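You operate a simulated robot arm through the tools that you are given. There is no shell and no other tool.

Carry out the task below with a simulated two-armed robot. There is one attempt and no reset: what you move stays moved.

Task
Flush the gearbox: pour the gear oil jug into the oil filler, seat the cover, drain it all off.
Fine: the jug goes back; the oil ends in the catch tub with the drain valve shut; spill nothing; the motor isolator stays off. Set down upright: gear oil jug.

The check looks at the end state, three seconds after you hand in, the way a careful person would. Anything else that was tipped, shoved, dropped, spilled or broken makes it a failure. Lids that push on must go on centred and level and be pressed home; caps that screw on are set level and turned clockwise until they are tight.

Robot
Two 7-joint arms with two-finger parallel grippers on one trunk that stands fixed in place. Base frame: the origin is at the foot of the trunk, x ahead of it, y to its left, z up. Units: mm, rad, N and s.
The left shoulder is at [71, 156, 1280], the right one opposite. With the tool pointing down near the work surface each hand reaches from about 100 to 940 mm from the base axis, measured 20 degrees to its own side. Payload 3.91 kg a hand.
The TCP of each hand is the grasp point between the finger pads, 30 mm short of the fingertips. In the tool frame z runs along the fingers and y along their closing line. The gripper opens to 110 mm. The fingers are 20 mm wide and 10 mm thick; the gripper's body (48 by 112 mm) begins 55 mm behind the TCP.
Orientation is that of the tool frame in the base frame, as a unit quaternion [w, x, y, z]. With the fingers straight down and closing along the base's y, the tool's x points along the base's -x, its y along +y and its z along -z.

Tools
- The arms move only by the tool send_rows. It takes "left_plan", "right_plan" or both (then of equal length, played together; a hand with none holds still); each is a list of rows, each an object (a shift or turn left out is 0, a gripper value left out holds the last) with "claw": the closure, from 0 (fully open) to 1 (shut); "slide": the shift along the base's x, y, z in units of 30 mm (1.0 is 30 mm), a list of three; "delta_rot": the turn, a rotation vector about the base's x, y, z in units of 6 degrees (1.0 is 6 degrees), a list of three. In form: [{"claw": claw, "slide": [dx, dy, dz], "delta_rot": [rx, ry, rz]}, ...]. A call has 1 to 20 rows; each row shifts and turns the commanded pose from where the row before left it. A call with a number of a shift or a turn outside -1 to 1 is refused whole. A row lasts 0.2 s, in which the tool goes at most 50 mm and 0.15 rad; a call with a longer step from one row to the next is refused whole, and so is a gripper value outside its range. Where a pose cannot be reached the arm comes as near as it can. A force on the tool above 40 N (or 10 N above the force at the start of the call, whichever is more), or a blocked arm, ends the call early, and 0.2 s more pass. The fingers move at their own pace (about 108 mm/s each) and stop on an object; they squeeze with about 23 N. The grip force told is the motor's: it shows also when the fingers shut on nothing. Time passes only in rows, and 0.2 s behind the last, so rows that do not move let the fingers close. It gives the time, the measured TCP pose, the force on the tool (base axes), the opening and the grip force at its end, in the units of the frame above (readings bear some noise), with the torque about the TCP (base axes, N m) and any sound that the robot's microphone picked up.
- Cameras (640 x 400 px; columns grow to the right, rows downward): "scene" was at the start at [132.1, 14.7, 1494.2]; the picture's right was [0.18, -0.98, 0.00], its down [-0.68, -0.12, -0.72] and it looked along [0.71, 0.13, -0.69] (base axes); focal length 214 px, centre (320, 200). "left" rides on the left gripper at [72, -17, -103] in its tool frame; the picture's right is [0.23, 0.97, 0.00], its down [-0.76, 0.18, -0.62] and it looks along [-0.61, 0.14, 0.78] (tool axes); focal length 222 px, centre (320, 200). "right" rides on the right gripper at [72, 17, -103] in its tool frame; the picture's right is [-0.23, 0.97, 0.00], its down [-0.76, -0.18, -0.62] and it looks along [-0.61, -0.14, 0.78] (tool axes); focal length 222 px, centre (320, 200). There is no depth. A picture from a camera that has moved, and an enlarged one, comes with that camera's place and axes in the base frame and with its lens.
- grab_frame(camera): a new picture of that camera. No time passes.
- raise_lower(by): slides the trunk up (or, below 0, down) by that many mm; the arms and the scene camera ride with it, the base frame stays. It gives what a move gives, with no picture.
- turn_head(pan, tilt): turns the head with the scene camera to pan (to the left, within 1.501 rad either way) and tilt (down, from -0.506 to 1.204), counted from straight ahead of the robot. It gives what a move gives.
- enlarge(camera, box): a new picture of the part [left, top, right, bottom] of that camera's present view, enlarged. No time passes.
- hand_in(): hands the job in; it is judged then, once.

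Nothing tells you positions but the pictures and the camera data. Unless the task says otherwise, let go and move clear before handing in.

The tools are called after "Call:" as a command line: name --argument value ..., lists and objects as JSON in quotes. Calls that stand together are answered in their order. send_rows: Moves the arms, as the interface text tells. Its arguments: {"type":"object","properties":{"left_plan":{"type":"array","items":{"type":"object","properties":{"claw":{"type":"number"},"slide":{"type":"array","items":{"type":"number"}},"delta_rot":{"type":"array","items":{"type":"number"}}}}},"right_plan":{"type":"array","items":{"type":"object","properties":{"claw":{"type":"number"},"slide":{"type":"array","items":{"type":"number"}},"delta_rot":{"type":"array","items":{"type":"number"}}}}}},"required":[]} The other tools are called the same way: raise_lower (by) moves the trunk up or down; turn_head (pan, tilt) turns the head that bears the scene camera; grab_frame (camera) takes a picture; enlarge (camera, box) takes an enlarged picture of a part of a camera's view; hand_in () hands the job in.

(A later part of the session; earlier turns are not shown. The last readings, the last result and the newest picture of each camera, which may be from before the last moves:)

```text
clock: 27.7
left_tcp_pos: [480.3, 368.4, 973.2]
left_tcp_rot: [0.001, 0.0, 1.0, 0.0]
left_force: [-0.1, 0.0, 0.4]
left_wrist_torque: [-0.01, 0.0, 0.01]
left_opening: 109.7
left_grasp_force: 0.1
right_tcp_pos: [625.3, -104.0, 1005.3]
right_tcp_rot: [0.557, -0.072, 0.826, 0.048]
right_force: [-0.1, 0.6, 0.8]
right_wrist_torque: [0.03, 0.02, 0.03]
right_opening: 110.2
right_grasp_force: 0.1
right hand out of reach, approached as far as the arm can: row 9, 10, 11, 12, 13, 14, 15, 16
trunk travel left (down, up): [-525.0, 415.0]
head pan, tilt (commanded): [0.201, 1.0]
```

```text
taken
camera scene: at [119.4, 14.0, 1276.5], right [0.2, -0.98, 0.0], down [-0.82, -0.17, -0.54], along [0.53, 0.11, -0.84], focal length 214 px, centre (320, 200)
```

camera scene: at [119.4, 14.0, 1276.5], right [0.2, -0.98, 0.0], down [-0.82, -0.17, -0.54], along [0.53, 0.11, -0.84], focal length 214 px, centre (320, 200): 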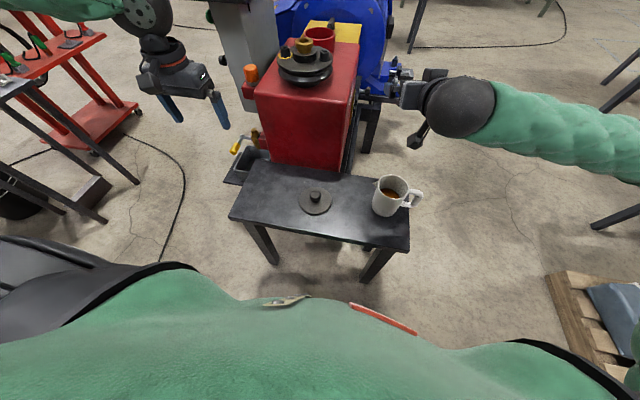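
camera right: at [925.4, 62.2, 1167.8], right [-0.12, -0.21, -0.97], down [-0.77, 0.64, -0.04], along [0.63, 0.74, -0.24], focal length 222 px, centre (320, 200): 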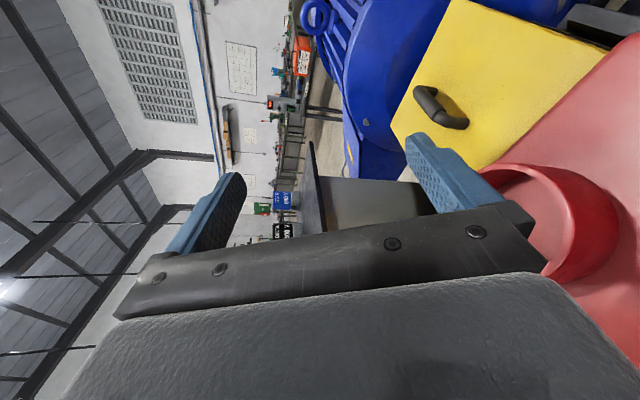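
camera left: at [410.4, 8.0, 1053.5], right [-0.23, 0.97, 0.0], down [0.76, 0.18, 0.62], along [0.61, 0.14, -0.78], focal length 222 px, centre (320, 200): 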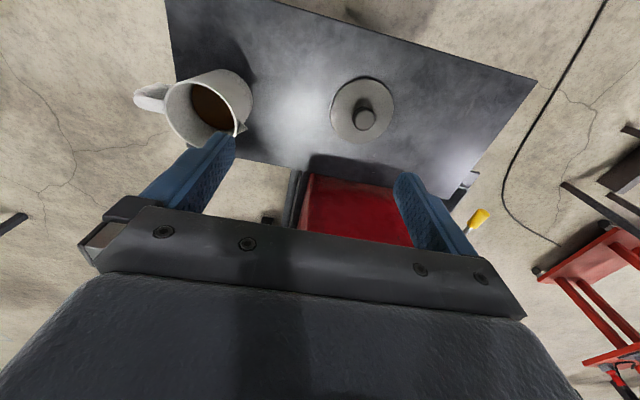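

The right elbow folds to its limit at this height. Raising the trunk back up gives the arm room to reach the low, near pre-grasp point.

Call:
raise_lower --by 200

Call:
send_rows --right_plan '[{"slide": [0, 0, -0.1]}]'

```text
clock: 29.9
left_tcp_pos: [481.0, 369.8, 1173.5]
left_tcp_rot: [0.0, 0.0, 1.0, 0.0]
left_force: [0.6, -0.3, 0.0]
left_wrist_torque: [0.01, -0.04, 0.03]
left_opening: 110.0
left_grasp_force: 0.0
right_tcp_pos: [624.5, -102.3, 1203.8]
right_tcp_rot: [0.556, -0.072, 0.826, 0.049]
right_force: [0.0, -1.3, -0.5]
right_wrist_torque: [-0.03, -0.03, -0.02]
right_opening: 109.8
right_grasp_force: 0.1
trunk travel left (down, up): [-725.0, 215.0]
head pan, tilt (commanded): [0.201, 1.0]
```

```text
clock: 30.3
left_tcp_pos: [480.7, 368.0, 1173.9]
left_tcp_rot: [0.0, 0.0, 1.0, 0.0]
left_force: [1.0, -0.5, 0.5]
left_wrist_torque: [0.01, 0.0, -0.03]
left_opening: 110.0
left_grasp_force: 0.1
right_tcp_pos: [624.5, -104.3, 1200.6]
right_tcp_rot: [0.556, -0.072, 0.826, 0.049]
right_force: [-0.4, 0.0, 0.3]
right_wrist_torque: [-0.02, -0.03, -0.01]
right_opening: 110.2
right_grasp_force: 0.1
trunk travel left (down, up): [-725.0, 215.0]
head pan, tilt (commanded): [0.201, 1.0]
```

Call:
send_rows --right_plan '[{"slide": [0, 0, -1]}, {"slide": [0, 0, -1]}, {"slide": [0, 0, -1]}, {"slide": [0, 0, -1]}, {"slide": [0, 0, -1]}, {"slide": [0, 0, -1]}, {"slide": [0, 0, -1]}, {"slide": [0, 0, -1]}, {"slide": [0, 0, -1]}, {"slide": [0, 0, -1]}, {"slide": [-0.96, -0.223, -0.237]}, {"slide": [-0.96, -0.223, -0.237]}, {"slide": [-0.96, -0.223, -0.237]}, {"slide": [-0.96, -0.223, -0.237]}, {"slide": [-0.96, -0.223, -0.237]}, {"slide": [-0.96, -0.223, -0.237]}, {"slide": [-0.96, -0.223, -0.237]}]'

Call:
grab_frame --camera "scene"

```text
clock: 33.9
left_tcp_pos: [480.1, 369.0, 1174.9]
left_tcp_rot: [0.0, 0.001, 1.0, 0.0]
left_force: [-0.7, -0.5, -0.6]
left_wrist_torque: [-0.01, 0.04, -0.01]
left_opening: 110.1
left_grasp_force: 0.0
right_tcp_pos: [615.5, -91.1, 1146.4]
right_tcp_rot: [0.55, -0.074, 0.83, 0.052]
right_force: [-0.8, -0.3, 0.9]
right_wrist_torque: [0.02, -0.01, 0.01]
right_opening: 109.9
right_grasp_force: 0.0
right hand out of reach, approached as far as the arm can: row 2, 3, 4, 5, 6, 7, 8, 9, 10, 11, 12, 13, 14, 15, 16, 17
trunk travel left (down, up): [-725.0, 215.0]
head pan, tilt (commanded): [0.201, 1.0]
```

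```text
taken
camera scene: at [119.4, 13.4, 1476.4], right [0.2, -0.98, 0.0], down [-0.82, -0.17, -0.54], along [0.53, 0.11, -0.84], focal length 214 px, centre (320, 200)
```

scene: 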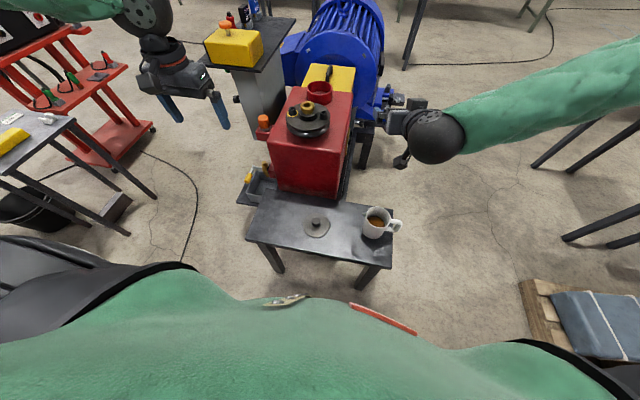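

The arm got stuck on a joint limit along this path. I'll go back to tool-down, move to a lower point in front of the jug, and pitch up from there so the elbow settles differently.

Call:
send_rows --right_plan '[{"delta_rot": [-0.164, 0.93, 0]}, {"delta_rot": [-0.164, 0.93, 0]}, {"delta_rot": [-0.164, 0.93, 0]}, {"delta_rot": [-0.164, 0.93, 0]}, {"delta_rot": [-0.164, 0.93, 0]}, {"delta_rot": [-0.164, 0.93, 0]}, {"delta_rot": [-0.164, 0.93, 0]}, {"delta_rot": [-0.164, 0.93, 0]}, {"delta_rot": [-0.164, 0.93, 0]}, {"delta_rot": [-0.164, 0.93, 0]}, {"delta_rot": [-0.164, 0.93, 0]}, {"delta_rot": [-0.164, 0.93, 0]}]'

Call:
send_rows --right_plan '[{"slide": [-0.9, -0.3, -0.3]}, {"slide": [-0.9, -0.3, -0.3]}, {"slide": [-0.9, -0.3, -0.3]}, {"slide": [-0.9, -0.3, -0.3]}, {"slide": [-0.9, -0.3, -0.4]}, {"slide": [-0.9, -0.3, -0.4]}, {"slide": [-0.9, -0.3, -0.4]}, {"slide": [-0.2, -0.1, -0.9]}, {"slide": [-0.2, -0.1, -0.9]}, {"slide": [0, 0, -0.9]}]'

Call:
grab_frame --camera "scene"

```text
clock: 36.5
left_tcp_pos: [481.3, 368.4, 1172.8]
left_tcp_rot: [0.0, 0.0, 1.0, 0.0]
left_force: [0.0, 0.0, 0.8]
left_wrist_torque: [-0.02, 0.0, 0.0]
left_opening: 110.1
left_grasp_force: 0.0
right_tcp_pos: [617.2, -91.3, 1144.1]
right_tcp_rot: [-0.001, -0.087, 0.996, 0.001]
right_force: [0.3, 0.0, -0.8]
right_wrist_torque: [-0.01, 0.02, -0.01]
right_opening: 110.1
right_grasp_force: 0.0
trunk travel left (down, up): [-725.0, 215.0]
head pan, tilt (commanded): [0.201, 1.0]
```

```text
clock: 38.7
left_tcp_pos: [481.5, 368.9, 1173.3]
left_tcp_rot: [0.0, 0.0, 1.0, 0.0]
left_force: [-0.2, 0.5, 0.0]
left_wrist_torque: [-0.01, -0.01, -0.03]
left_opening: 109.8
left_grasp_force: 0.1
right_tcp_pos: [446.1, -154.1, 989.9]
right_tcp_rot: [0.0, -0.087, 0.996, 0.001]
right_force: [0.0, 0.5, -0.2]
right_wrist_torque: [0.02, -0.02, 0.0]
right_opening: 110.0
right_grasp_force: 0.1
right hand out of reach, approached as far as the arm can: row 7, 8
trunk travel left (down, up): [-725.0, 215.0]
head pan, tilt (commanded): [0.201, 1.0]
```

```text
taken
camera scene: at [119.6, 13.6, 1476.5], right [0.2, -0.98, 0.0], down [-0.82, -0.17, -0.54], along [0.53, 0.11, -0.84], focal length 214 px, centre (320, 200)
```

scene: 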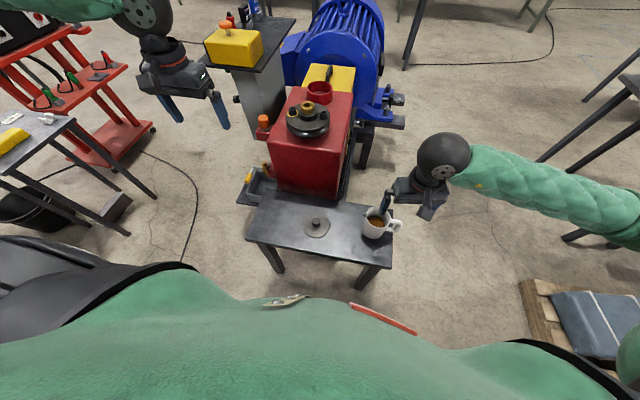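

Call:
send_rows --right_plan '[{"slide": [0, 0, -0.93]}, {"slide": [0, 0, -0.93]}, {"slide": [0, 0, -0.93]}, {"slide": [0, 0, -0.93]}, {"slide": [0, 0, -0.93]}, {"delta_rot": [0.164, -0.93, 0]}, {"delta_rot": [0.164, -0.93, 0]}, {"delta_rot": [0.164, -0.93, 0]}, {"delta_rot": [0.164, -0.93, 0]}, {"delta_rot": [0.164, -0.93, 0]}, {"delta_rot": [0.164, -0.93, 0]}, {"delta_rot": [0.164, -0.93, 0]}, {"delta_rot": [0.164, -0.93, 0]}, {"delta_rot": [0.164, -0.93, 0]}, {"delta_rot": [0.164, -0.93, 0]}, {"delta_rot": [0.164, -0.93, 0]}, {"delta_rot": [0.164, -0.93, 0]}]'

Call:
grab_frame --camera "scene"

```text
clock: 42.3
left_tcp_pos: [480.1, 368.2, 1172.7]
left_tcp_rot: [0.0, 0.0, 1.0, 0.001]
left_force: [0.3, 0.5, 0.4]
left_wrist_torque: [0.01, 0.0, 0.01]
left_opening: 110.1
left_grasp_force: 0.1
right_tcp_pos: [454.2, -156.0, 855.5]
right_tcp_rot: [0.278, -0.086, 0.956, 0.025]
right_force: [0.5, 0.7, -0.1]
right_wrist_torque: [0.03, -0.02, 0.02]
right_opening: 110.3
right_grasp_force: 0.2
right hand out of reach, approached as far as the arm can: row 11, 12, 13, 14, 15, 16, 17
trunk travel left (down, up): [-725.0, 215.0]
head pan, tilt (commanded): [0.201, 1.0]
```

```text
taken
camera scene: at [118.4, 13.0, 1476.5], right [0.2, -0.98, 0.0], down [-0.82, -0.17, -0.54], along [0.53, 0.11, -0.84], focal length 214 px, centre (320, 200)
```

scene: 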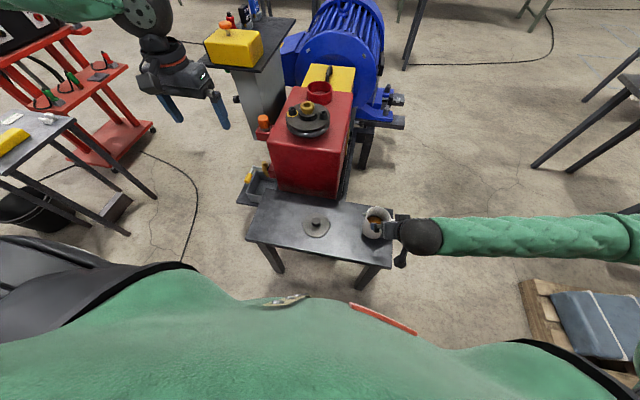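

The limit is how close the wrist can come to the shoulder, about 385 mm. Raising the trunk lets the arm hang more extended, so I'll raise it 200 mm, lower the hand again and pitch up.

Call:
raise_lower --by 200

Call:
send_rows --right_plan '[{"slide": [-0.3, 0, -0.95]}, {"slide": [-0.3, 0, -0.95]}, {"slide": [-0.3, 0, -0.95]}, {"slide": [-0.1, 0, -0.95]}, {"slide": [0, 0, -0.95]}, {"slide": [0, 0, -0.95]}, {"slide": [0, 0, -0.95]}, {"delta_rot": [0.164, -0.93, 0]}, {"delta_rot": [0.164, -0.93, 0]}, {"delta_rot": [0.164, -0.93, 0]}, {"delta_rot": [0.164, -0.93, 0]}, {"delta_rot": [0.164, -0.93, 0]}, {"delta_rot": [0.164, -0.93, 0]}]'

Call:
grab_frame --camera "scene"

```text
clock: 44.5
left_tcp_pos: [480.5, 368.8, 1372.9]
left_tcp_rot: [0.0, 0.0, 1.0, 0.0]
left_force: [0.0, 0.5, -0.3]
left_wrist_torque: [-0.02, 0.03, 0.01]
left_opening: 109.8
left_grasp_force: 0.1
right_tcp_pos: [456.8, -155.6, 1055.5]
right_tcp_rot: [0.277, -0.087, 0.957, 0.026]
right_force: [1.1, -0.4, -0.3]
right_wrist_torque: [-0.01, 0.0, 0.06]
right_opening: 109.9
right_grasp_force: 0.0
trunk travel left (down, up): [-925.0, 15.0]
head pan, tilt (commanded): [0.201, 1.0]
```

```text
clock: 47.3
left_tcp_pos: [480.6, 369.8, 1373.9]
left_tcp_rot: [0.0, -0.001, 1.0, -0.001]
left_force: [-1.1, -0.5, 1.1]
left_wrist_torque: [0.02, -0.01, -0.03]
left_opening: 109.9
left_grasp_force: 0.0
right_tcp_pos: [458.9, -159.0, 1047.2]
right_tcp_rot: [0.274, -0.087, 0.958, 0.026]
right_force: [-0.2, -1.0, 0.5]
right_wrist_torque: [0.02, 0.02, -0.05]
right_opening: 110.0
right_grasp_force: 0.1
right hand out of reach, approached as far as the arm can: row 1, 2, 3, 4, 5, 6, 7, 8, 9, 10, 11, 12, 13
trunk travel left (down, up): [-925.0, 15.0]
head pan, tilt (commanded): [0.201, 1.0]
```

```text
taken
camera scene: at [119.5, 14.0, 1676.4], right [0.2, -0.98, 0.0], down [-0.82, -0.17, -0.54], along [0.53, 0.11, -0.84], focal length 214 px, centre (320, 200)
```

scene: 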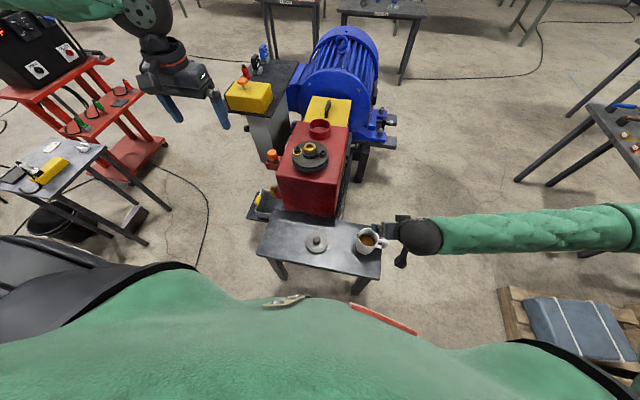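

Call:
send_rows --right_plan '[{"delta_rot": [-0.164, 0.93, 0]}, {"delta_rot": [-0.164, 0.93, 0]}, {"delta_rot": [-0.164, 0.93, 0]}, {"delta_rot": [-0.164, 0.93, 0]}, {"delta_rot": [-0.164, 0.93, 0]}, {"slide": [-0.2, 0, -0.95]}, {"slide": [-0.2, 0, -0.95]}, {"slide": [-0.2, 0, -0.95]}, {"slide": [-0.2, 0, -0.95]}, {"slide": [-0.2, 0, -0.95]}, {"slide": [-0.2, 0, -0.95]}, {"slide": [0, 0, -0.95]}, {"slide": [0, 0, -0.95]}, {"slide": [0, 0, -0.95]}, {"slide": [0, 0, -0.95]}]'

Call:
grab_frame --camera "scene"

```text
clock: 50.5
left_tcp_pos: [480.6, 369.0, 1374.1]
left_tcp_rot: [0.0, 0.0, 1.0, 0.001]
left_force: [-1.2, 0.5, 0.7]
left_wrist_torque: [0.02, -0.01, 0.02]
left_opening: 110.0
left_grasp_force: 0.1
right_tcp_pos: [421.6, -157.9, 761.7]
right_tcp_rot: [0.031, -0.09, 0.995, 0.005]
right_force: [-0.8, 0.2, 0.0]
right_wrist_torque: [-0.02, 0.02, 0.01]
right_opening: 109.7
right_grasp_force: 0.0
trunk travel left (down, up): [-925.0, 15.0]
head pan, tilt (commanded): [0.201, 1.0]
```

```text
taken
camera scene: at [119.6, 13.8, 1676.5], right [0.2, -0.98, 0.0], down [-0.82, -0.17, -0.54], along [0.53, 0.11, -0.84], focal length 214 px, centre (320, 200)
```

scene: 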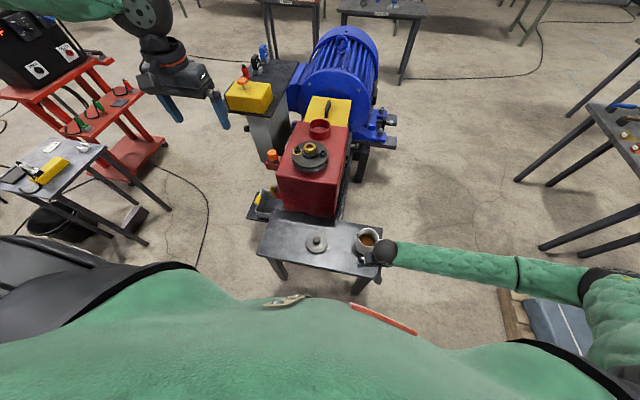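

The elbow sits out to the right, so pitching forward runs the forearm roll into its stop. I'll use the other wrist branch: swing the hand to point left first, then yaw it forward. That also puts the hand camera on top, away from the bench.

Call:
send_rows --right_plan '[{"slide": [-0.2, 0, 0.95]}, {"slide": [-0.2, 0, 0.95]}, {"slide": [-0.2, 0, 0.95]}, {"delta_rot": [1, 0, 0]}, {"delta_rot": [1, 0, 0]}, {"delta_rot": [1, 0, 0]}, {"delta_rot": [1, 0, 0]}, {"delta_rot": [1, 0, 0]}, {"delta_rot": [1, 0, 0]}, {"delta_rot": [1, 0, 0]}, {"delta_rot": [1, 0, 0]}, {"delta_rot": [1, 0, 0]}, {"delta_rot": [1, 0, 0]}, {"delta_rot": [1, 0, 0]}, {"delta_rot": [1, 0, 0]}, {"delta_rot": [1, 0, 0]}, {"delta_rot": [1, 0, 0]}, {"delta_rot": [1, 0, 0]}]'

Call:
grab_frame --camera "scene"

```text
clock: 54.3
left_tcp_pos: [480.1, 368.8, 1373.2]
left_tcp_rot: [0.0, 0.0, 1.0, 0.0]
left_force: [1.0, 0.0, -0.7]
left_wrist_torque: [-0.01, 0.02, 0.01]
left_opening: 110.0
left_grasp_force: 0.0
right_tcp_pos: [404.1, -158.8, 847.7]
right_tcp_rot: [0.068, -0.065, 0.885, 0.456]
right_force: [0.2, 0.6, -0.1]
right_wrist_torque: [0.02, 0.01, 0.0]
right_opening: 110.0
right_grasp_force: 0.0
right hand out of reach, approached as far as the arm can: row 13, 14, 15, 16, 17, 18
trunk travel left (down, up): [-925.0, 15.0]
head pan, tilt (commanded): [0.201, 1.0]
```

```text
taken
camera scene: at [119.3, 13.9, 1676.4], right [0.2, -0.98, 0.0], down [-0.82, -0.17, -0.54], along [0.53, 0.11, -0.84], focal length 214 px, centre (320, 200)
```

scene: 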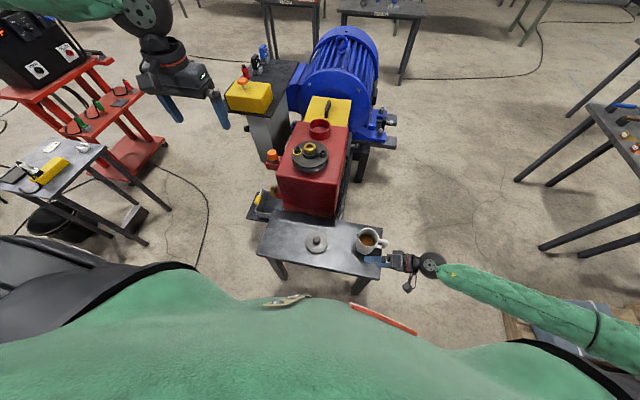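

That branch is blocked at the straight wrist. I'll undo it and try the plain forward pitch at this more extended arm posture, since the earlier stops were all at the elbow-fold distance.

Call:
send_rows --right_plan '[{"delta_rot": [-1, 0, 0]}, {"delta_rot": [-1, 0, 0]}, {"delta_rot": [-1, 0, 0]}, {"delta_rot": [-1, 0, 0]}, {"delta_rot": [-1, 0, 0]}, {"delta_rot": [-1, 0, 0]}, {"delta_rot": [-1, 0, 0]}, {"delta_rot": [-1, 0, 0]}, {"delta_rot": [-1, 0, 0]}, {"slide": [0, 0, -0.7]}, {"slide": [0, 0, -0.7]}]'

Call:
send_rows --right_plan '[{"delta_rot": [0.164, -0.93, 0]}, {"delta_rot": [0.164, -0.93, 0]}, {"delta_rot": [0.164, -0.93, 0]}, {"delta_rot": [0.164, -0.93, 0]}, {"delta_rot": [0.164, -0.93, 0]}, {"delta_rot": [0.164, -0.93, 0]}, {"delta_rot": [0.164, -0.93, 0]}, {"delta_rot": [0.164, -0.93, 0]}, {"delta_rot": [0.164, -0.93, 0]}, {"delta_rot": [0.164, -0.93, 0]}, {"delta_rot": [0.164, -0.93, 0]}]'

Call:
grab_frame --camera "scene"

```text
clock: 56.7
left_tcp_pos: [480.6, 370.4, 1373.1]
left_tcp_rot: [0.0, 0.0, 1.0, 0.0]
left_force: [0.1, -0.9, 0.3]
left_wrist_torque: [-0.01, -0.03, 0.0]
left_opening: 110.0
left_grasp_force: 0.0
right_tcp_pos: [402.5, -158.5, 805.8]
right_tcp_rot: [0.031, -0.089, 0.996, 0.005]
right_force: [0.6, -0.2, -0.1]
right_wrist_torque: [0.01, 0.01, 0.02]
right_opening: 110.3
right_grasp_force: 0.0
trunk travel left (down, up): [-925.0, 15.0]
head pan, tilt (commanded): [0.201, 1.0]
```

```text
clock: 59.1
left_tcp_pos: [481.0, 368.2, 1372.7]
left_tcp_rot: [0.001, 0.001, 1.0, 0.0]
left_force: [-0.2, -0.1, 0.2]
left_wrist_torque: [0.0, 0.01, -0.04]
left_opening: 110.0
left_grasp_force: 0.2
right_tcp_pos: [404.4, -158.5, 805.9]
right_tcp_rot: [0.129, -0.089, 0.988, 0.013]
right_force: [-0.3, 0.3, 0.4]
right_wrist_torque: [-0.01, 0.0, 0.01]
right_opening: 109.8
right_grasp_force: 0.1
right hand out of reach, approached as far as the arm can: row 3, 4, 5, 6, 7, 8, 9, 10, 11
trunk travel left (down, up): [-925.0, 15.0]
head pan, tilt (commanded): [0.201, 1.0]
```

```text
taken
camera scene: at [119.4, 14.0, 1676.4], right [0.2, -0.98, 0.0], down [-0.82, -0.17, -0.54], along [0.53, 0.11, -0.84], focal length 214 px, centre (320, 200)
```

scene: 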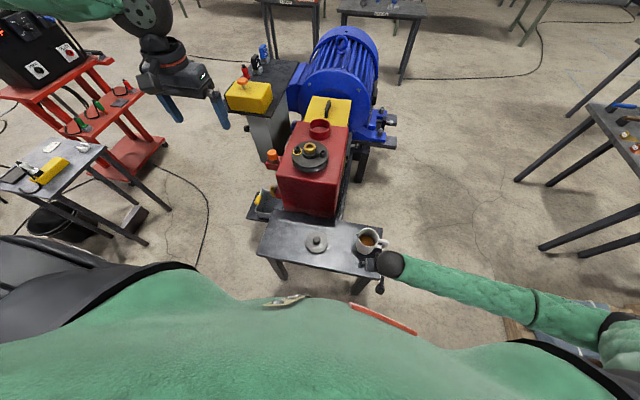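

The forearm roll limit is confirmed here. The arm handles a forward-pointing hand better when the shoulder is lower and the target is farther out. I'll test that posture in the free space right of the bench, well away from the jug.

Call:
send_rows --right_plan '[{"slide": [0, -0.5, 0.9], "delta_rot": [-0.164, 0.93, 0]}, {"slide": [0, -0.5, 0.9], "delta_rot": [-0.164, 0.93, 0]}, {"slide": [0.2, -0.5, 0.9], "delta_rot": [-0.08, 0.5, 0]}, {"slide": [0.5, -0.5, 0.9]}, {"slide": [0.5, -0.5, 0.9]}, {"slide": [0.5, -0.5, 0.9]}, {"slide": [0.5, -0.5, 0.9]}, {"slide": [0.5, -0.5, 0.9]}, {"slide": [0.5, -0.5, 0.9]}, {"slide": [0.5, -0.5, 0.9]}, {"slide": [0.5, -0.5, 0.9]}, {"slide": [0.5, 0, 0.9]}, {"slide": [0.5, 0, 0.9]}, {"slide": [0.5, 0, 0.9]}]'

Call:
raise_lower --by -400

```text
clock: 62.1
left_tcp_pos: [482.0, 369.3, 1373.5]
left_tcp_rot: [0.0, 0.0, 1.0, 0.0]
left_force: [0.3, 0.7, -0.1]
left_wrist_torque: [0.0, -0.02, 0.03]
left_opening: 110.0
left_grasp_force: 0.0
right_tcp_pos: [574.1, -323.0, 1183.3]
right_tcp_rot: [0.004, -0.089, 0.996, 0.002]
right_force: [-0.3, -0.2, -0.6]
right_wrist_torque: [0.02, -0.04, -0.03]
right_opening: 110.1
right_grasp_force: 0.1
trunk travel left (down, up): [-925.0, 15.0]
head pan, tilt (commanded): [0.201, 1.0]
```

```text
clock: 65.9
left_tcp_pos: [481.1, 368.2, 974.3]
left_tcp_rot: [-0.001, -0.001, 1.0, 0.0]
left_force: [0.6, 0.2, 0.5]
left_wrist_torque: [0.02, 0.04, 0.0]
left_opening: 109.9
left_grasp_force: 0.1
right_tcp_pos: [574.8, -322.7, 783.5]
right_tcp_rot: [0.003, -0.089, 0.996, 0.003]
right_force: [0.6, 0.3, 0.0]
right_wrist_torque: [0.01, -0.01, 0.0]
right_opening: 110.3
right_grasp_force: 0.1
trunk travel left (down, up): [-525.0, 415.0]
head pan, tilt (commanded): [0.201, 1.0]
```

Call:
send_rows --right_plan '[{"delta_rot": [0.164, -0.93, 0]}, {"delta_rot": [0.164, -0.93, 0]}, {"delta_rot": [0.164, -0.93, 0]}, {"delta_rot": [0.164, -0.93, 0]}, {"delta_rot": [0.164, -0.93, 0]}, {"delta_rot": [0.164, -0.93, 0]}, {"delta_rot": [0.164, -0.93, 0]}, {"delta_rot": [0.164, -0.93, 0]}, {"delta_rot": [0.164, -0.93, 0]}, {"delta_rot": [0.164, -0.93, 0]}, {"delta_rot": [0.164, -0.93, 0]}, {"delta_rot": [0.164, -0.93, 0]}]'

Call:
grab_frame --camera "scene"

```text
clock: 68.5
left_tcp_pos: [479.9, 369.4, 973.6]
left_tcp_rot: [0.001, -0.001, 1.0, 0.0]
left_force: [0.5, -0.2, -1.1]
left_wrist_torque: [0.02, -0.01, 0.04]
left_opening: 109.8
left_grasp_force: 0.1
right_tcp_pos: [574.2, -325.6, 782.8]
right_tcp_rot: [0.561, -0.078, 0.823, 0.045]
right_force: [-2.1, 1.0, -4.0]
right_wrist_torque: [0.04, -0.35, -0.16]
right_opening: 110.3
right_grasp_force: 0.0
trunk travel left (down, up): [-525.0, 415.0]
head pan, tilt (commanded): [0.201, 1.0]
```

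```text
taken
camera scene: at [118.8, 13.6, 1276.0], right [0.2, -0.98, 0.0], down [-0.82, -0.17, -0.54], along [0.53, 0.11, -0.84], focal length 214 px, centre (320, 200)
```

scene: 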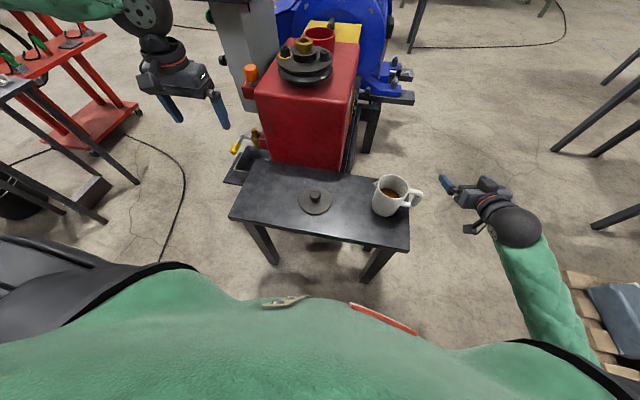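

Call:
enlarge --camera "scene" --box '[420, 150, 620, 380]'

Call:
send_rows --right_plan '[{"slide": [0, 0, 0]}]'

```text
1.74 times, centred on (520, 265) of scene
camera zoom: at [118.8, 13.6, 1276.0], right [0.2, -0.98, 0.0], down [-0.82, -0.17, -0.54], along [0.53, 0.11, -0.84], focal length 373 px, centre (-28, 87)
```

zoom: 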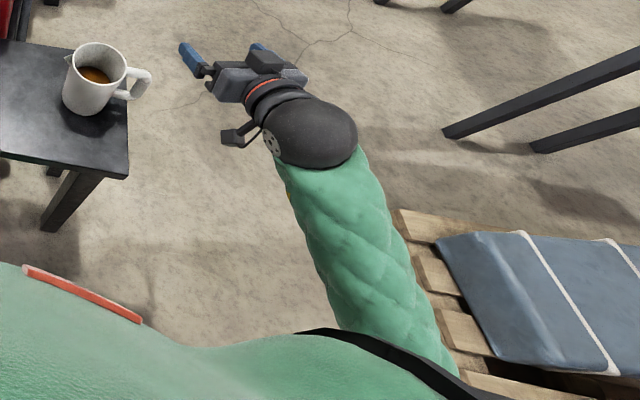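

```text
clock: 68.9
left_tcp_pos: [481.1, 369.1, 972.9]
left_tcp_rot: [-0.001, 0.0, 1.0, 0.0]
left_force: [-0.6, -0.6, -0.2]
left_wrist_torque: [0.0, 0.02, -0.03]
left_opening: 109.8
left_grasp_force: 0.0
right_tcp_pos: [574.1, -324.7, 782.3]
right_tcp_rot: [0.561, -0.074, 0.823, 0.049]
right_force: [0.5, -0.4, -0.6]
right_wrist_torque: [-0.01, 0.01, 0.0]
right_opening: 110.0
right_grasp_force: 0.1
trunk travel left (down, up): [-525.0, 415.0]
head pan, tilt (commanded): [0.201, 1.0]
```

That works: in this posture the forward-pointing hand is reachable. I'll raise the trunk 100 mm and bring the hand round in front of the jug.

Call:
raise_lower --by 100

Call:
send_rows --right_plan '[{"slide": [-0.8, 0, -0.5]}, {"slide": [-0.8, 0, -0.5]}, {"slide": [-0.8, 0, -0.5]}, {"slide": [-0.8, 0, -0.5]}, {"slide": [-0.8, 0, -0.5]}, {"slide": [-0.13, 0.98, -0.3]}, {"slide": [0, 0.98, -0.3]}, {"slide": [0, 0.98, -0.2]}, {"slide": [0, 0.98, 0]}, {"slide": [0, 0.98, 0]}, {"slide": [0, 0.98, 0]}]'

Call:
grab_frame --camera "scene"

```text
clock: 70.2
left_tcp_pos: [481.4, 369.7, 1073.9]
left_tcp_rot: [0.0, 0.0, 1.0, 0.0]
left_force: [1.0, 0.6, -0.6]
left_wrist_torque: [0.0, 0.0, 0.0]
left_opening: 109.9
left_grasp_force: 0.1
right_tcp_pos: [575.2, -323.7, 883.0]
right_tcp_rot: [0.561, -0.075, 0.823, 0.05]
right_force: [-0.1, 0.2, 0.0]
right_wrist_torque: [-0.02, 0.0, -0.05]
right_opening: 110.0
right_grasp_force: 0.0
trunk travel left (down, up): [-625.0, 315.0]
head pan, tilt (commanded): [0.201, 1.0]
```

```text
clock: 72.6
left_tcp_pos: [479.9, 369.8, 1071.9]
left_tcp_rot: [-0.001, 0.0, 1.0, 0.0]
left_force: [0.3, 0.2, 0.0]
left_wrist_torque: [-0.01, 0.0, -0.03]
left_opening: 110.3
left_grasp_force: 0.1
right_tcp_pos: [482.3, -295.3, 806.7]
right_tcp_rot: [0.559, -0.076, 0.824, 0.059]
right_force: [0.0, -0.7, 0.5]
right_wrist_torque: [-0.01, 0.0, 0.03]
right_opening: 110.1
right_grasp_force: 0.0
right hand out of reach, approached as far as the arm can: row 3, 4, 6, 7, 8, 9, 10, 11
trunk travel left (down, up): [-625.0, 315.0]
head pan, tilt (commanded): [0.201, 1.0]
```

```text
taken
camera scene: at [119.4, 14.0, 1376.4], right [0.2, -0.98, 0.0], down [-0.82, -0.17, -0.54], along [0.53, 0.11, -0.84], focal length 214 px, centre (320, 200)
```

scene: 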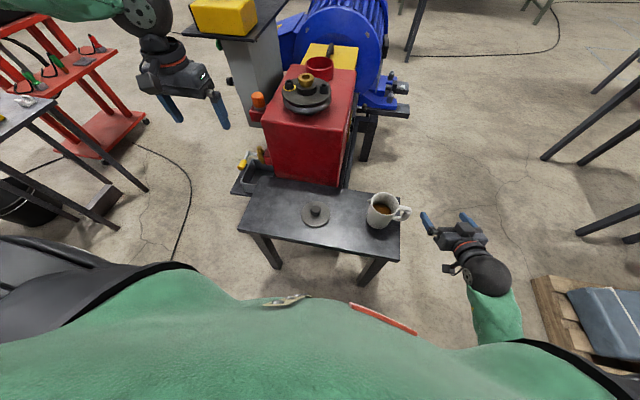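

Call:
send_rows --right_plan '[{"slide": [0.9, 0, 0]}, {"slide": [0.9, 0, 0]}, {"slide": [0.9, 0, 0]}]'

Call:
raise_lower --by 130

Call:
send_rows --right_plan '[{"slide": [0, 0, -0.8]}, {"slide": [0, 0, -0.8]}, {"slide": [0, 0, -0.8]}, {"slide": [0, 0, -0.8]}, {"slide": [0, 0, -0.8]}, {"slide": [0, 0, -0.8]}, {"slide": [0, 0, -0.8]}]'

```text
clock: 73.4
left_tcp_pos: [481.0, 368.8, 1073.9]
left_tcp_rot: [0.0, 0.0, 1.0, 0.0]
left_force: [-0.1, -0.4, -0.2]
left_wrist_torque: [0.02, -0.02, -0.01]
left_opening: 109.8
left_grasp_force: 0.1
right_tcp_pos: [567.2, -300.2, 807.1]
right_tcp_rot: [0.56, -0.074, 0.823, 0.049]
right_force: [0.3, -0.6, -0.1]
right_wrist_torque: [0.04, 0.04, 0.03]
right_opening: 110.3
right_grasp_force: 0.1
right hand out of reach, approached as far as the arm can: row 1
trunk travel left (down, up): [-625.0, 315.0]
head pan, tilt (commanded): [0.201, 1.0]
```

```text
clock: 75.0
left_tcp_pos: [480.2, 368.6, 1203.3]
left_tcp_rot: [0.0, -0.001, 1.0, 0.0]
left_force: [-0.3, -0.3, -0.4]
left_wrist_torque: [-0.05, 0.03, 0.01]
left_opening: 109.9
left_grasp_force: 0.0
right_tcp_pos: [565.5, -299.0, 937.5]
right_tcp_rot: [0.561, -0.075, 0.823, 0.05]
right_force: [0.1, 0.6, 0.0]
right_wrist_torque: [0.01, 0.01, 0.0]
right_opening: 109.9
right_grasp_force: 0.1
trunk travel left (down, up): [-755.0, 185.0]
head pan, tilt (commanded): [0.201, 1.0]
```

```text
clock: 76.6
left_tcp_pos: [480.6, 369.3, 1203.1]
left_tcp_rot: [0.0, -0.001, 1.0, 0.0]
left_force: [-1.1, -0.1, -0.3]
left_wrist_torque: [0.03, -0.04, 0.0]
left_opening: 110.0
left_grasp_force: 0.0
right_tcp_pos: [571.3, -334.5, 776.1]
right_tcp_rot: [0.56, -0.076, 0.823, 0.056]
right_force: [-0.1, 0.3, 1.0]
right_wrist_torque: [-0.03, 0.02, 0.01]
right_opening: 110.1
right_grasp_force: 0.1
right hand out of reach, approached as far as the arm can: row 2, 3, 4, 5, 6, 7
trunk travel left (down, up): [-755.0, 185.0]
head pan, tilt (commanded): [0.201, 1.0]
```

The right arm can't take that pose at the jug's present spot. The left arm would have more margin at the ring, so I'll park the right hand and test the mirrored forward-pointing grasp pose with the left arm over the empty left part of the bench.

Call:
send_rows --right_plan '[{"slide": [0, 0, 0.3], "delta_rot": [-0.164, 0.93, 0]}, {"slide": [0, 0, 0.9], "delta_rot": [-0.164, 0.93, 0]}, {"slide": [0, 0, 0.9], "delta_rot": [-0.164, 0.93, 0]}, {"slide": [0, 0, 0.9], "delta_rot": [-0.164, 0.93, 0]}, {"slide": [0, 0, 0.9], "delta_rot": [-0.164, 0.93, 0]}, {"slide": [0, 0, 0.9], "delta_rot": [-0.164, 0.93, 0]}, {"slide": [0, 0, 0.9], "delta_rot": [-0.164, 0.93, 0]}, {"slide": [0, 0, 0.9], "delta_rot": [-0.164, 0.93, 0]}, {"slide": [0, 0, 0.9], "delta_rot": [-0.164, 0.93, 0]}, {"slide": [0, 0, 0.9], "delta_rot": [-0.164, 0.93, 0]}, {"slide": [0, 0, 0.9], "delta_rot": [-0.164, 0.93, 0]}, {"slide": [0, 0, 0.9], "delta_rot": [-0.164, 0.93, 0]}, {"slide": [0, 0, 0.9], "delta_rot": [0.0, 0.0, 0]}]' --left_plan '[{"slide": [0.5, -0.3, 0]}, {"slide": [0.5, -0.3, 0]}, {"slide": [0.5, -0.3, 0]}, {"slide": [0.5, -0.3, 0]}, {"slide": [0.5, -0.3, 0]}, {"slide": [0.5, -0.3, 0]}, {"slide": [0.2, 0, 0]}, {"slide": [0, 0, 0]}, {"slide": [0, 0, 0]}, {"slide": [0, 0, 0]}, {"slide": [0, 0, 0]}, {"slide": [0, 0, 0]}, {"slide": [0, 0, 0]}]'

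Call:
raise_lower --by -230

```text
clock: 79.4
left_tcp_pos: [575.6, 317.0, 1202.8]
left_tcp_rot: [0.0, 0.0, 1.0, 0.001]
left_force: [-0.1, -0.1, 0.3]
left_wrist_torque: [-0.03, -0.02, -0.01]
left_opening: 110.0
left_grasp_force: 0.1
right_tcp_pos: [569.1, -335.6, 1112.7]
right_tcp_rot: [0.004, -0.089, 0.996, 0.003]
right_force: [0.2, 0.8, -0.5]
right_wrist_torque: [-0.01, 0.02, 0.0]
right_opening: 110.0
right_grasp_force: 0.1
trunk travel left (down, up): [-755.0, 185.0]
head pan, tilt (commanded): [0.201, 1.0]
```

```text
clock: 81.8
left_tcp_pos: [577.0, 316.3, 972.6]
left_tcp_rot: [0.0, 0.0, 1.0, 0.001]
left_force: [0.7, -0.5, 1.0]
left_wrist_torque: [0.02, 0.03, 0.01]
left_opening: 110.0
left_grasp_force: 0.1
right_tcp_pos: [570.3, -334.6, 883.3]
right_tcp_rot: [0.004, -0.089, 0.996, 0.003]
right_force: [0.4, 0.0, 0.5]
right_wrist_torque: [-0.01, -0.02, 0.0]
right_opening: 110.0
right_grasp_force: 0.0
trunk travel left (down, up): [-525.0, 415.0]
head pan, tilt (commanded): [0.201, 1.0]
```

Call:
send_rows --left_plan '[{"slide": [0, 0, -0.9], "delta_rot": [0, 0, -0.8335]}, {"slide": [0, 0, -0.9], "delta_rot": [0, 0, -0.8335]}, {"slide": [0, 0, -0.9]}, {"slide": [0, 0, -0.9]}, {"slide": [0, 0, -0.9]}, {"slide": [0, 0, -0.9]}, {"slide": [0, 0, -0.9]}, {"delta_rot": [-0.164, -0.93, 0]}, {"delta_rot": [-0.164, -0.93, 0]}, {"delta_rot": [-0.164, -0.93, 0]}, {"delta_rot": [-0.164, -0.93, 0]}, {"delta_rot": [-0.164, -0.93, 0]}, {"delta_rot": [-0.164, -0.93, 0]}, {"delta_rot": [-0.164, -0.93, 0]}, {"delta_rot": [-0.164, -0.93, 0]}, {"delta_rot": [-0.164, -0.93, 0]}, {"delta_rot": [-0.164, -0.93, 0]}, {"delta_rot": [-0.164, -0.93, 0]}, {"delta_rot": [-0.164, -0.93, 0]}]'

Call:
grab_frame --camera "scene"

```text
clock: 85.8
left_tcp_pos: [576.4, 316.2, 783.9]
left_tcp_rot: [0.557, 0.072, 0.826, -0.048]
left_force: [0.6, 1.1, 0.3]
left_wrist_torque: [-0.03, -0.03, 0.04]
left_opening: 110.0
left_grasp_force: 0.1
right_tcp_pos: [569.9, -335.0, 882.2]
right_tcp_rot: [0.004, -0.089, 0.996, 0.004]
right_force: [0.7, 0.6, -0.4]
right_wrist_torque: [-0.01, 0.0, 0.01]
right_opening: 110.0
right_grasp_force: 0.0
trunk travel left (down, up): [-525.0, 415.0]
head pan, tilt (commanded): [0.201, 1.0]
```

```text
taken
camera scene: at [119.6, 13.8, 1276.4], right [0.2, -0.98, 0.0], down [-0.82, -0.17, -0.54], along [0.53, 0.11, -0.84], focal length 214 px, centre (320, 200)
```

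scene: 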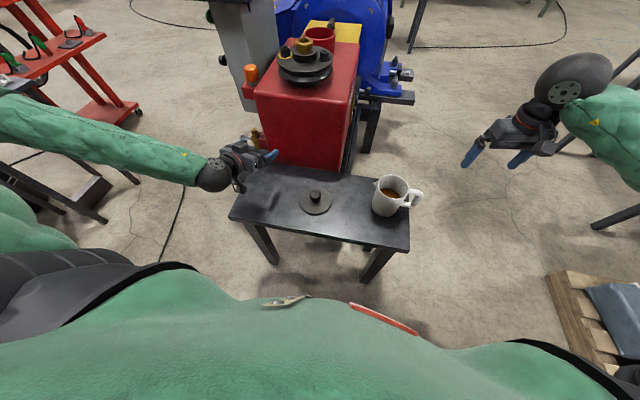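

The left arm takes the pose easily. Next I'll check the actual grasp height and the retreat path.

Call:
send_rows --left_plan '[{"slide": [0.27, -0.18, -0.95]}, {"slide": [0.27, -0.18, -0.95]}, {"slide": [0.27, -0.18, -0.9]}]'

Call:
send_rows --left_plan '[{"slide": [-0.76, 0.13, 0.31]}, {"slide": [-0.76, 0.13, 0.31]}, {"slide": [-0.76, 0.13, 0.31]}, {"slide": [-0.76, 0.13, 0.31]}]'

```text
clock: 86.6
left_tcp_pos: [602.8, 301.8, 704.9]
left_tcp_rot: [0.557, 0.072, 0.826, -0.049]
left_force: [0.4, -1.5, 0.2]
left_wrist_torque: [0.04, 0.03, 0.13]
left_opening: 110.1
left_grasp_force: 0.0
left hand out of reach, approached as far as the arm can: row 3
right_tcp_pos: [571.2, -335.5, 882.3]
right_tcp_rot: [0.004, -0.088, 0.996, 0.003]
right_force: [0.5, -0.7, 0.5]
right_wrist_torque: [0.01, 0.01, -0.02]
right_opening: 109.8
right_grasp_force: 0.0
trunk travel left (down, up): [-525.0, 415.0]
head pan, tilt (commanded): [0.201, 1.0]
```

```text
clock: 87.6
left_tcp_pos: [513.1, 316.6, 738.6]
left_tcp_rot: [0.557, 0.073, 0.826, -0.048]
left_force: [-0.1, -0.8, -0.3]
left_wrist_torque: [-0.01, -0.02, -0.04]
left_opening: 110.1
left_grasp_force: 0.0
left hand out of reach, approached as far as the arm can: row 4
right_tcp_pos: [568.8, -336.2, 882.8]
right_tcp_rot: [0.005, -0.088, 0.996, 0.003]
right_force: [0.4, -0.5, -0.5]
right_wrist_torque: [0.06, 0.0, -0.02]
right_opening: 109.9
right_grasp_force: 0.1
trunk travel left (down, up): [-525.0, 415.0]
head pan, tilt (commanded): [0.201, 1.0]
```

At shoulder height 1080 this grasp height is right at the limit, so a shoulder near 1020 and a spot around (615, 310) would work. Before relocating anything, I'll test the full left-arm pour path over the ring with the empty hand.

Call:
send_rows --left_plan '[{"slide": [0.7, 0, 0.9]}, {"slide": [0.7, 0, 0.98]}, {"slide": [0.65, 0.03, 0.98]}, {"slide": [0.6, 0.03, 0.98]}, {"slide": [0.6, 0.03, 0.98]}, {"slide": [0.6, 0.03, 0.98]}, {"slide": [0.6, 0.03, 0.98]}, {"slide": [0.6, 0.03, 0.98]}, {"slide": [0.6, 0.03, 0.98]}, {"slide": [0.6, 0.03, 0.98]}, {"slide": [0.6, 0.03, 0.98]}, {"slide": [0.6, 0.03, 0.98]}, {"slide": [0.6, 0.03, 0.98]}, {"slide": [0.5, 0.03, 0.5]}]'

Call:
send_rows --left_plan '[{"slide": [0.83, -0.227, 0], "delta_rot": [0, 0, -0.317]}, {"slide": [0.83, -0.227, 0], "delta_rot": [0, 0, -0.317]}, {"slide": [0.83, -0.227, 0], "delta_rot": [0, 0, -0.317]}, {"slide": [0.83, -0.227, 0], "delta_rot": [0, 0, -0.317]}, {"slide": [0.83, -0.227, 0], "delta_rot": [0, 0, -0.317]}, {"slide": [0.83, -0.227, 0], "delta_rot": [0, 0, -0.317]}, {"slide": [0.83, -0.227, 0], "delta_rot": [0, 0, -0.317]}, {"slide": [0.83, -0.227, 0], "delta_rot": [0, 0, -0.317]}, {"slide": [0.83, -0.227, 0], "delta_rot": [0, 0, -0.317]}, {"slide": [0.83, -0.227, 0], "delta_rot": [0, 0, -0.317]}]'

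Call:
grab_frame --camera "scene"

```text
clock: 90.6
left_tcp_pos: [770.4, 331.1, 1134.8]
left_tcp_rot: [0.557, 0.072, 0.826, -0.048]
left_force: [-0.2, 0.4, 0.4]
left_wrist_torque: [0.02, -0.01, 0.01]
left_opening: 110.1
left_grasp_force: 0.0
right_tcp_pos: [570.5, -335.6, 882.2]
right_tcp_rot: [0.004, -0.088, 0.996, 0.003]
right_force: [-0.2, 0.1, 0.3]
right_wrist_torque: [-0.01, 0.0, -0.01]
right_opening: 110.1
right_grasp_force: 0.1
trunk travel left (down, up): [-525.0, 415.0]
head pan, tilt (commanded): [0.201, 1.0]
```

```text
clock: 92.8
left_tcp_pos: [1021.5, 261.4, 1133.2]
left_tcp_rot: [0.541, 0.207, 0.803, -0.139]
left_force: [0.7, -0.4, 0.4]
left_wrist_torque: [0.02, -0.03, -0.01]
left_opening: 109.9
left_grasp_force: 0.1
right_tcp_pos: [570.4, -334.9, 881.7]
right_tcp_rot: [0.004, -0.089, 0.996, 0.003]
right_force: [-0.5, -0.2, -0.2]
right_wrist_torque: [0.01, 0.01, -0.02]
right_opening: 110.1
right_grasp_force: 0.0
trunk travel left (down, up): [-525.0, 415.0]
head pan, tilt (commanded): [0.201, 1.0]
```

```text
taken
camera scene: at [120.3, 13.2, 1276.2], right [0.2, -0.98, 0.0], down [-0.83, -0.17, -0.54], along [0.53, 0.11, -0.84], focal length 214 px, centre (320, 200)
```

scene: 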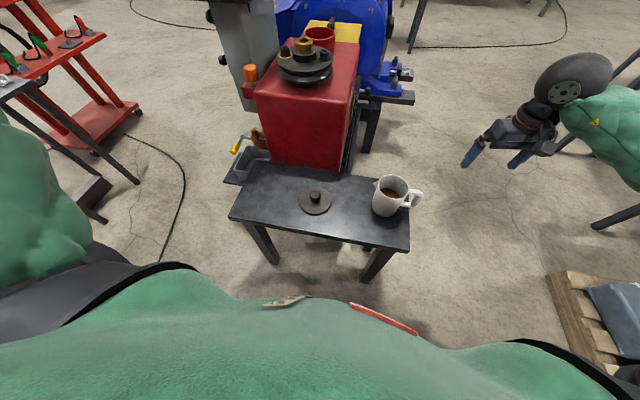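

Call:
turn_head --pan 0.2 --tilt 0.55

Call:
send_rows --left_plan '[{"slide": [-0.023, -0.074, 0], "delta_rot": [0.932, -0.251, 0]}, {"slide": [-0.023, -0.074, 0], "delta_rot": [0.932, -0.251, 0]}, {"slide": [-0.023, -0.074, 0], "delta_rot": [0.932, -0.251, 0]}, {"slide": [-0.023, -0.074, 0], "delta_rot": [0.932, -0.251, 0]}, {"slide": [-0.023, -0.074, 0], "delta_rot": [0.932, -0.251, 0]}, {"slide": [-0.023, -0.074, 0], "delta_rot": [0.932, -0.251, 0]}, {"slide": [-0.023, -0.074, 0], "delta_rot": [0.932, -0.251, 0]}, {"slide": [-0.023, -0.074, 0], "delta_rot": [0.932, -0.251, 0]}, {"slide": [-0.023, -0.074, 0], "delta_rot": [0.932, -0.251, 0]}, {"slide": [-0.023, -0.074, 0], "delta_rot": [0.932, -0.251, 0]}, {"slide": [-0.023, -0.074, 0], "delta_rot": [0.932, -0.251, 0]}, {"slide": [-0.023, -0.074, 0], "delta_rot": [0.932, -0.251, 0]}, {"slide": [-0.023, -0.074, 0], "delta_rot": [0.932, -0.251, 0]}, {"slide": [-0.023, -0.074, 0], "delta_rot": [0.932, -0.251, 0]}, {"slide": [-0.023, -0.074, 0], "delta_rot": [0.932, -0.251, 0]}, {"slide": [-0.023, -0.074, 0], "delta_rot": [0.932, -0.251, 0]}, {"slide": [-0.023, -0.074, 0], "delta_rot": [0.932, -0.251, 0]}, {"slide": [-0.023, -0.074, 0], "delta_rot": [0.932, -0.251, 0]}, {"slide": [-0.023, -0.074, 0], "delta_rot": [0.932, -0.251, 0]}]'

Call:
grab_frame --camera "scene"

Call:
grab_frame --camera "left"

```text
clock: 93.7
left_tcp_pos: [1020.2, 261.1, 1134.9]
left_tcp_rot: [0.541, 0.208, 0.803, -0.14]
left_force: [0.5, -0.5, 0.0]
left_wrist_torque: [-0.02, 0.01, 0.0]
left_opening: 110.1
left_grasp_force: 0.1
right_tcp_pos: [570.4, -333.8, 882.8]
right_tcp_rot: [0.004, -0.089, 0.996, 0.003]
right_force: [-0.1, 0.2, -0.5]
right_wrist_torque: [0.04, -0.03, -0.01]
right_opening: 110.1
right_grasp_force: 0.0
trunk travel left (down, up): [-525.0, 415.0]
head pan, tilt (commanded): [0.201, 0.55]
```

```text
clock: 97.7
left_tcp_pos: [1083.9, 333.3, 1195.2]
left_tcp_rot: [0.333, 0.572, 0.488, 0.57]
left_force: [0.4, -0.4, 1.1]
left_wrist_torque: [0.01, 0.0, 0.0]
left_opening: 110.1
left_grasp_force: 0.1
left hand out of reach, approached as far as the arm can: row 2, 3, 4, 5, 6, 7, 8, 9, 10
right_tcp_pos: [571.3, -335.9, 882.4]
right_tcp_rot: [0.005, -0.088, 0.996, 0.003]
right_force: [0.3, 0.5, -0.4]
right_wrist_torque: [0.01, 0.0, -0.01]
right_opening: 110.1
right_grasp_force: 0.1
trunk travel left (down, up): [-525.0, 415.0]
head pan, tilt (commanded): [0.201, 0.55]
```

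```text
taken
camera scene: at [139.3, 17.7, 1312.9], right [0.2, -0.98, 0.0], down [-0.51, -0.1, -0.85], along [0.84, 0.17, -0.52], focal length 214 px, centre (320, 200)
```

scene: 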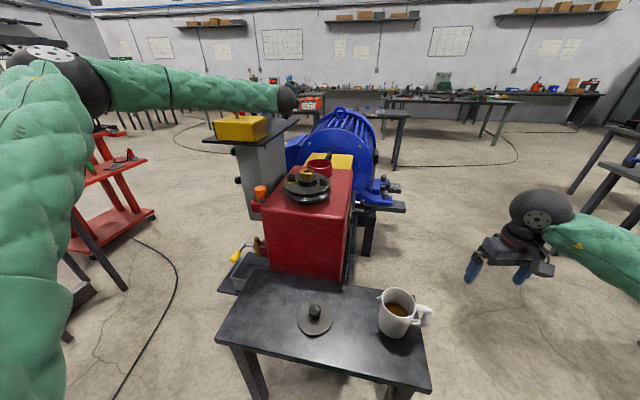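

```text
taken
camera left: at [971.0, 389.3, 1217.2], right [0.15, -0.08, 0.99], down [-0.48, -0.88, 0.0], along [0.86, -0.47, -0.17], focal length 222 px, centre (320, 200)
```

left: 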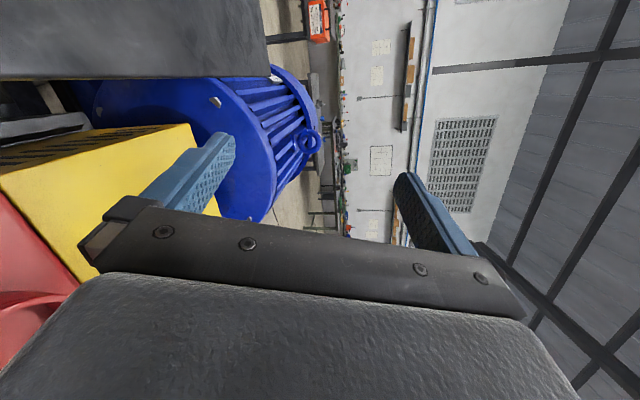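

The left roll drifted through an unreachable stretch, so I won't pour with the left arm; the right-arm pour test was clean. I'll carefully retract the left hand from beside the table.

Call:
send_rows --left_plan '[{"slide": [-0.9, -0.2, 0]}, {"slide": [-0.9, -0.2, 0]}, {"slide": [-0.9, -0.2, 0]}, {"slide": [-0.9, -0.2, 0]}, {"slide": [-0.9, -0.1, 0]}, {"slide": [-0.9, 0, 0]}, {"slide": [-0.9, 0, 0]}, {"slide": [-0.9, 0, 0]}, {"slide": [-0.9, 0, 0]}, {"slide": [-0.9, 0, 0]}]'

Call:
grab_frame --camera "scene"

```text
clock: 99.9
left_tcp_pos: [814.7, 304.8, 1196.1]
left_tcp_rot: [0.332, 0.571, 0.488, 0.57]
left_force: [-0.4, -0.5, -0.4]
left_wrist_torque: [0.0, 0.01, 0.01]
left_opening: 110.1
left_grasp_force: 0.1
right_tcp_pos: [568.9, -335.1, 884.0]
right_tcp_rot: [0.005, -0.089, 0.996, 0.003]
right_force: [0.0, -0.6, 0.3]
right_wrist_torque: [-0.03, -0.01, -0.01]
right_opening: 110.1
right_grasp_force: 0.0
trunk travel left (down, up): [-525.0, 415.0]
head pan, tilt (commanded): [0.201, 0.55]
```

```text
taken
camera scene: at [138.5, 18.0, 1313.1], right [0.2, -0.98, 0.0], down [-0.51, -0.1, -0.85], along [0.84, 0.17, -0.52], focal length 214 px, centre (320, 200)
```

scene: 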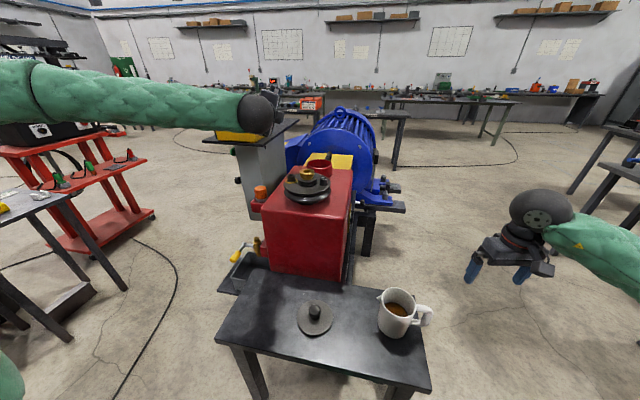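

Call:
send_rows --left_plan '[{"slide": [-0.3, 0.1, 0], "delta_rot": [-0.66, 0.385, 0.663]}, {"slide": [-0.3, 0.1, 0], "delta_rot": [-0.66, 0.385, 0.663]}, {"slide": [-0.3, 0.1, 0], "delta_rot": [-0.66, 0.385, 0.663]}, {"slide": [-0.3, 0.1, 0], "delta_rot": [-0.66, 0.385, 0.663]}, {"slide": [-0.3, 0.1, 0], "delta_rot": [-0.66, 0.385, 0.663]}, {"slide": [-0.3, 0.1, 0], "delta_rot": [-0.66, 0.385, 0.663]}, {"slide": [-0.3, 0.1, 0], "delta_rot": [-0.66, 0.385, 0.663]}, {"slide": [-0.3, 0.1, 0], "delta_rot": [-0.66, 0.385, 0.663]}, {"slide": [-0.3, 0.1, 0], "delta_rot": [-0.66, 0.385, 0.663]}, {"slide": [-0.3, 0.1, 0], "delta_rot": [-0.66, 0.385, 0.663]}, {"slide": [-0.3, 0.1, 0], "delta_rot": [-0.66, 0.385, 0.663]}, {"slide": [-0.3, 0.1, 0], "delta_rot": [-0.66, 0.385, 0.663]}, {"slide": [-0.3, 0.1, 0], "delta_rot": [-0.66, 0.385, 0.663]}, {"slide": [-0.3, 0.1, 0], "delta_rot": [-0.66, 0.385, 0.663]}, {"slide": [-0.3, 0.1, 0], "delta_rot": [-0.66, 0.385, 0.663]}, {"slide": [-0.3, 0.1, 0], "delta_rot": [-0.66, 0.385, 0.663]}, {"slide": [-0.3, 0.1, 0], "delta_rot": [-0.66, 0.385, 0.663]}, {"slide": [-0.3, 0.1, 0], "delta_rot": [-0.66, 0.385, 0.663]}, {"slide": [-0.3, 0.1, 0], "delta_rot": [-0.66, 0.385, 0.663]}, {"slide": [-0.3, 0.1, 0], "delta_rot": [-0.66, 0.385, 0.663]}]'

Call:
grab_frame --camera "scene"

```text
clock: 104.1
left_tcp_pos: [804.2, 625.6, 1372.9]
left_tcp_rot: [0.07, 0.123, 0.982, 0.122]
left_force: [0.9, -0.2, 0.3]
left_wrist_torque: [0.0, 0.02, -0.02]
left_opening: 109.8
left_grasp_force: 0.1
left hand out of reach, approached as far as the arm can: row 6, 7, 8, 9, 10, 11, 12, 13, 14, 15, 16, 17, 18, 19, 20
right_tcp_pos: [570.5, -334.8, 883.3]
right_tcp_rot: [0.005, -0.089, 0.996, 0.002]
right_force: [-0.5, -0.5, -0.6]
right_wrist_torque: [-0.02, 0.0, -0.02]
right_opening: 109.9
right_grasp_force: 0.0
trunk travel left (down, up): [-525.0, 415.0]
head pan, tilt (commanded): [0.201, 0.55]
```

```text
taken
camera scene: at [139.2, 18.0, 1312.9], right [0.2, -0.98, 0.0], down [-0.51, -0.1, -0.85], along [0.84, 0.17, -0.52], focal length 214 px, centre (320, 200)
```

scene: 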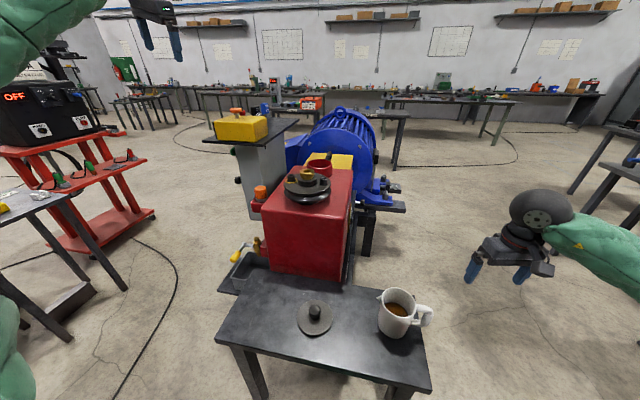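

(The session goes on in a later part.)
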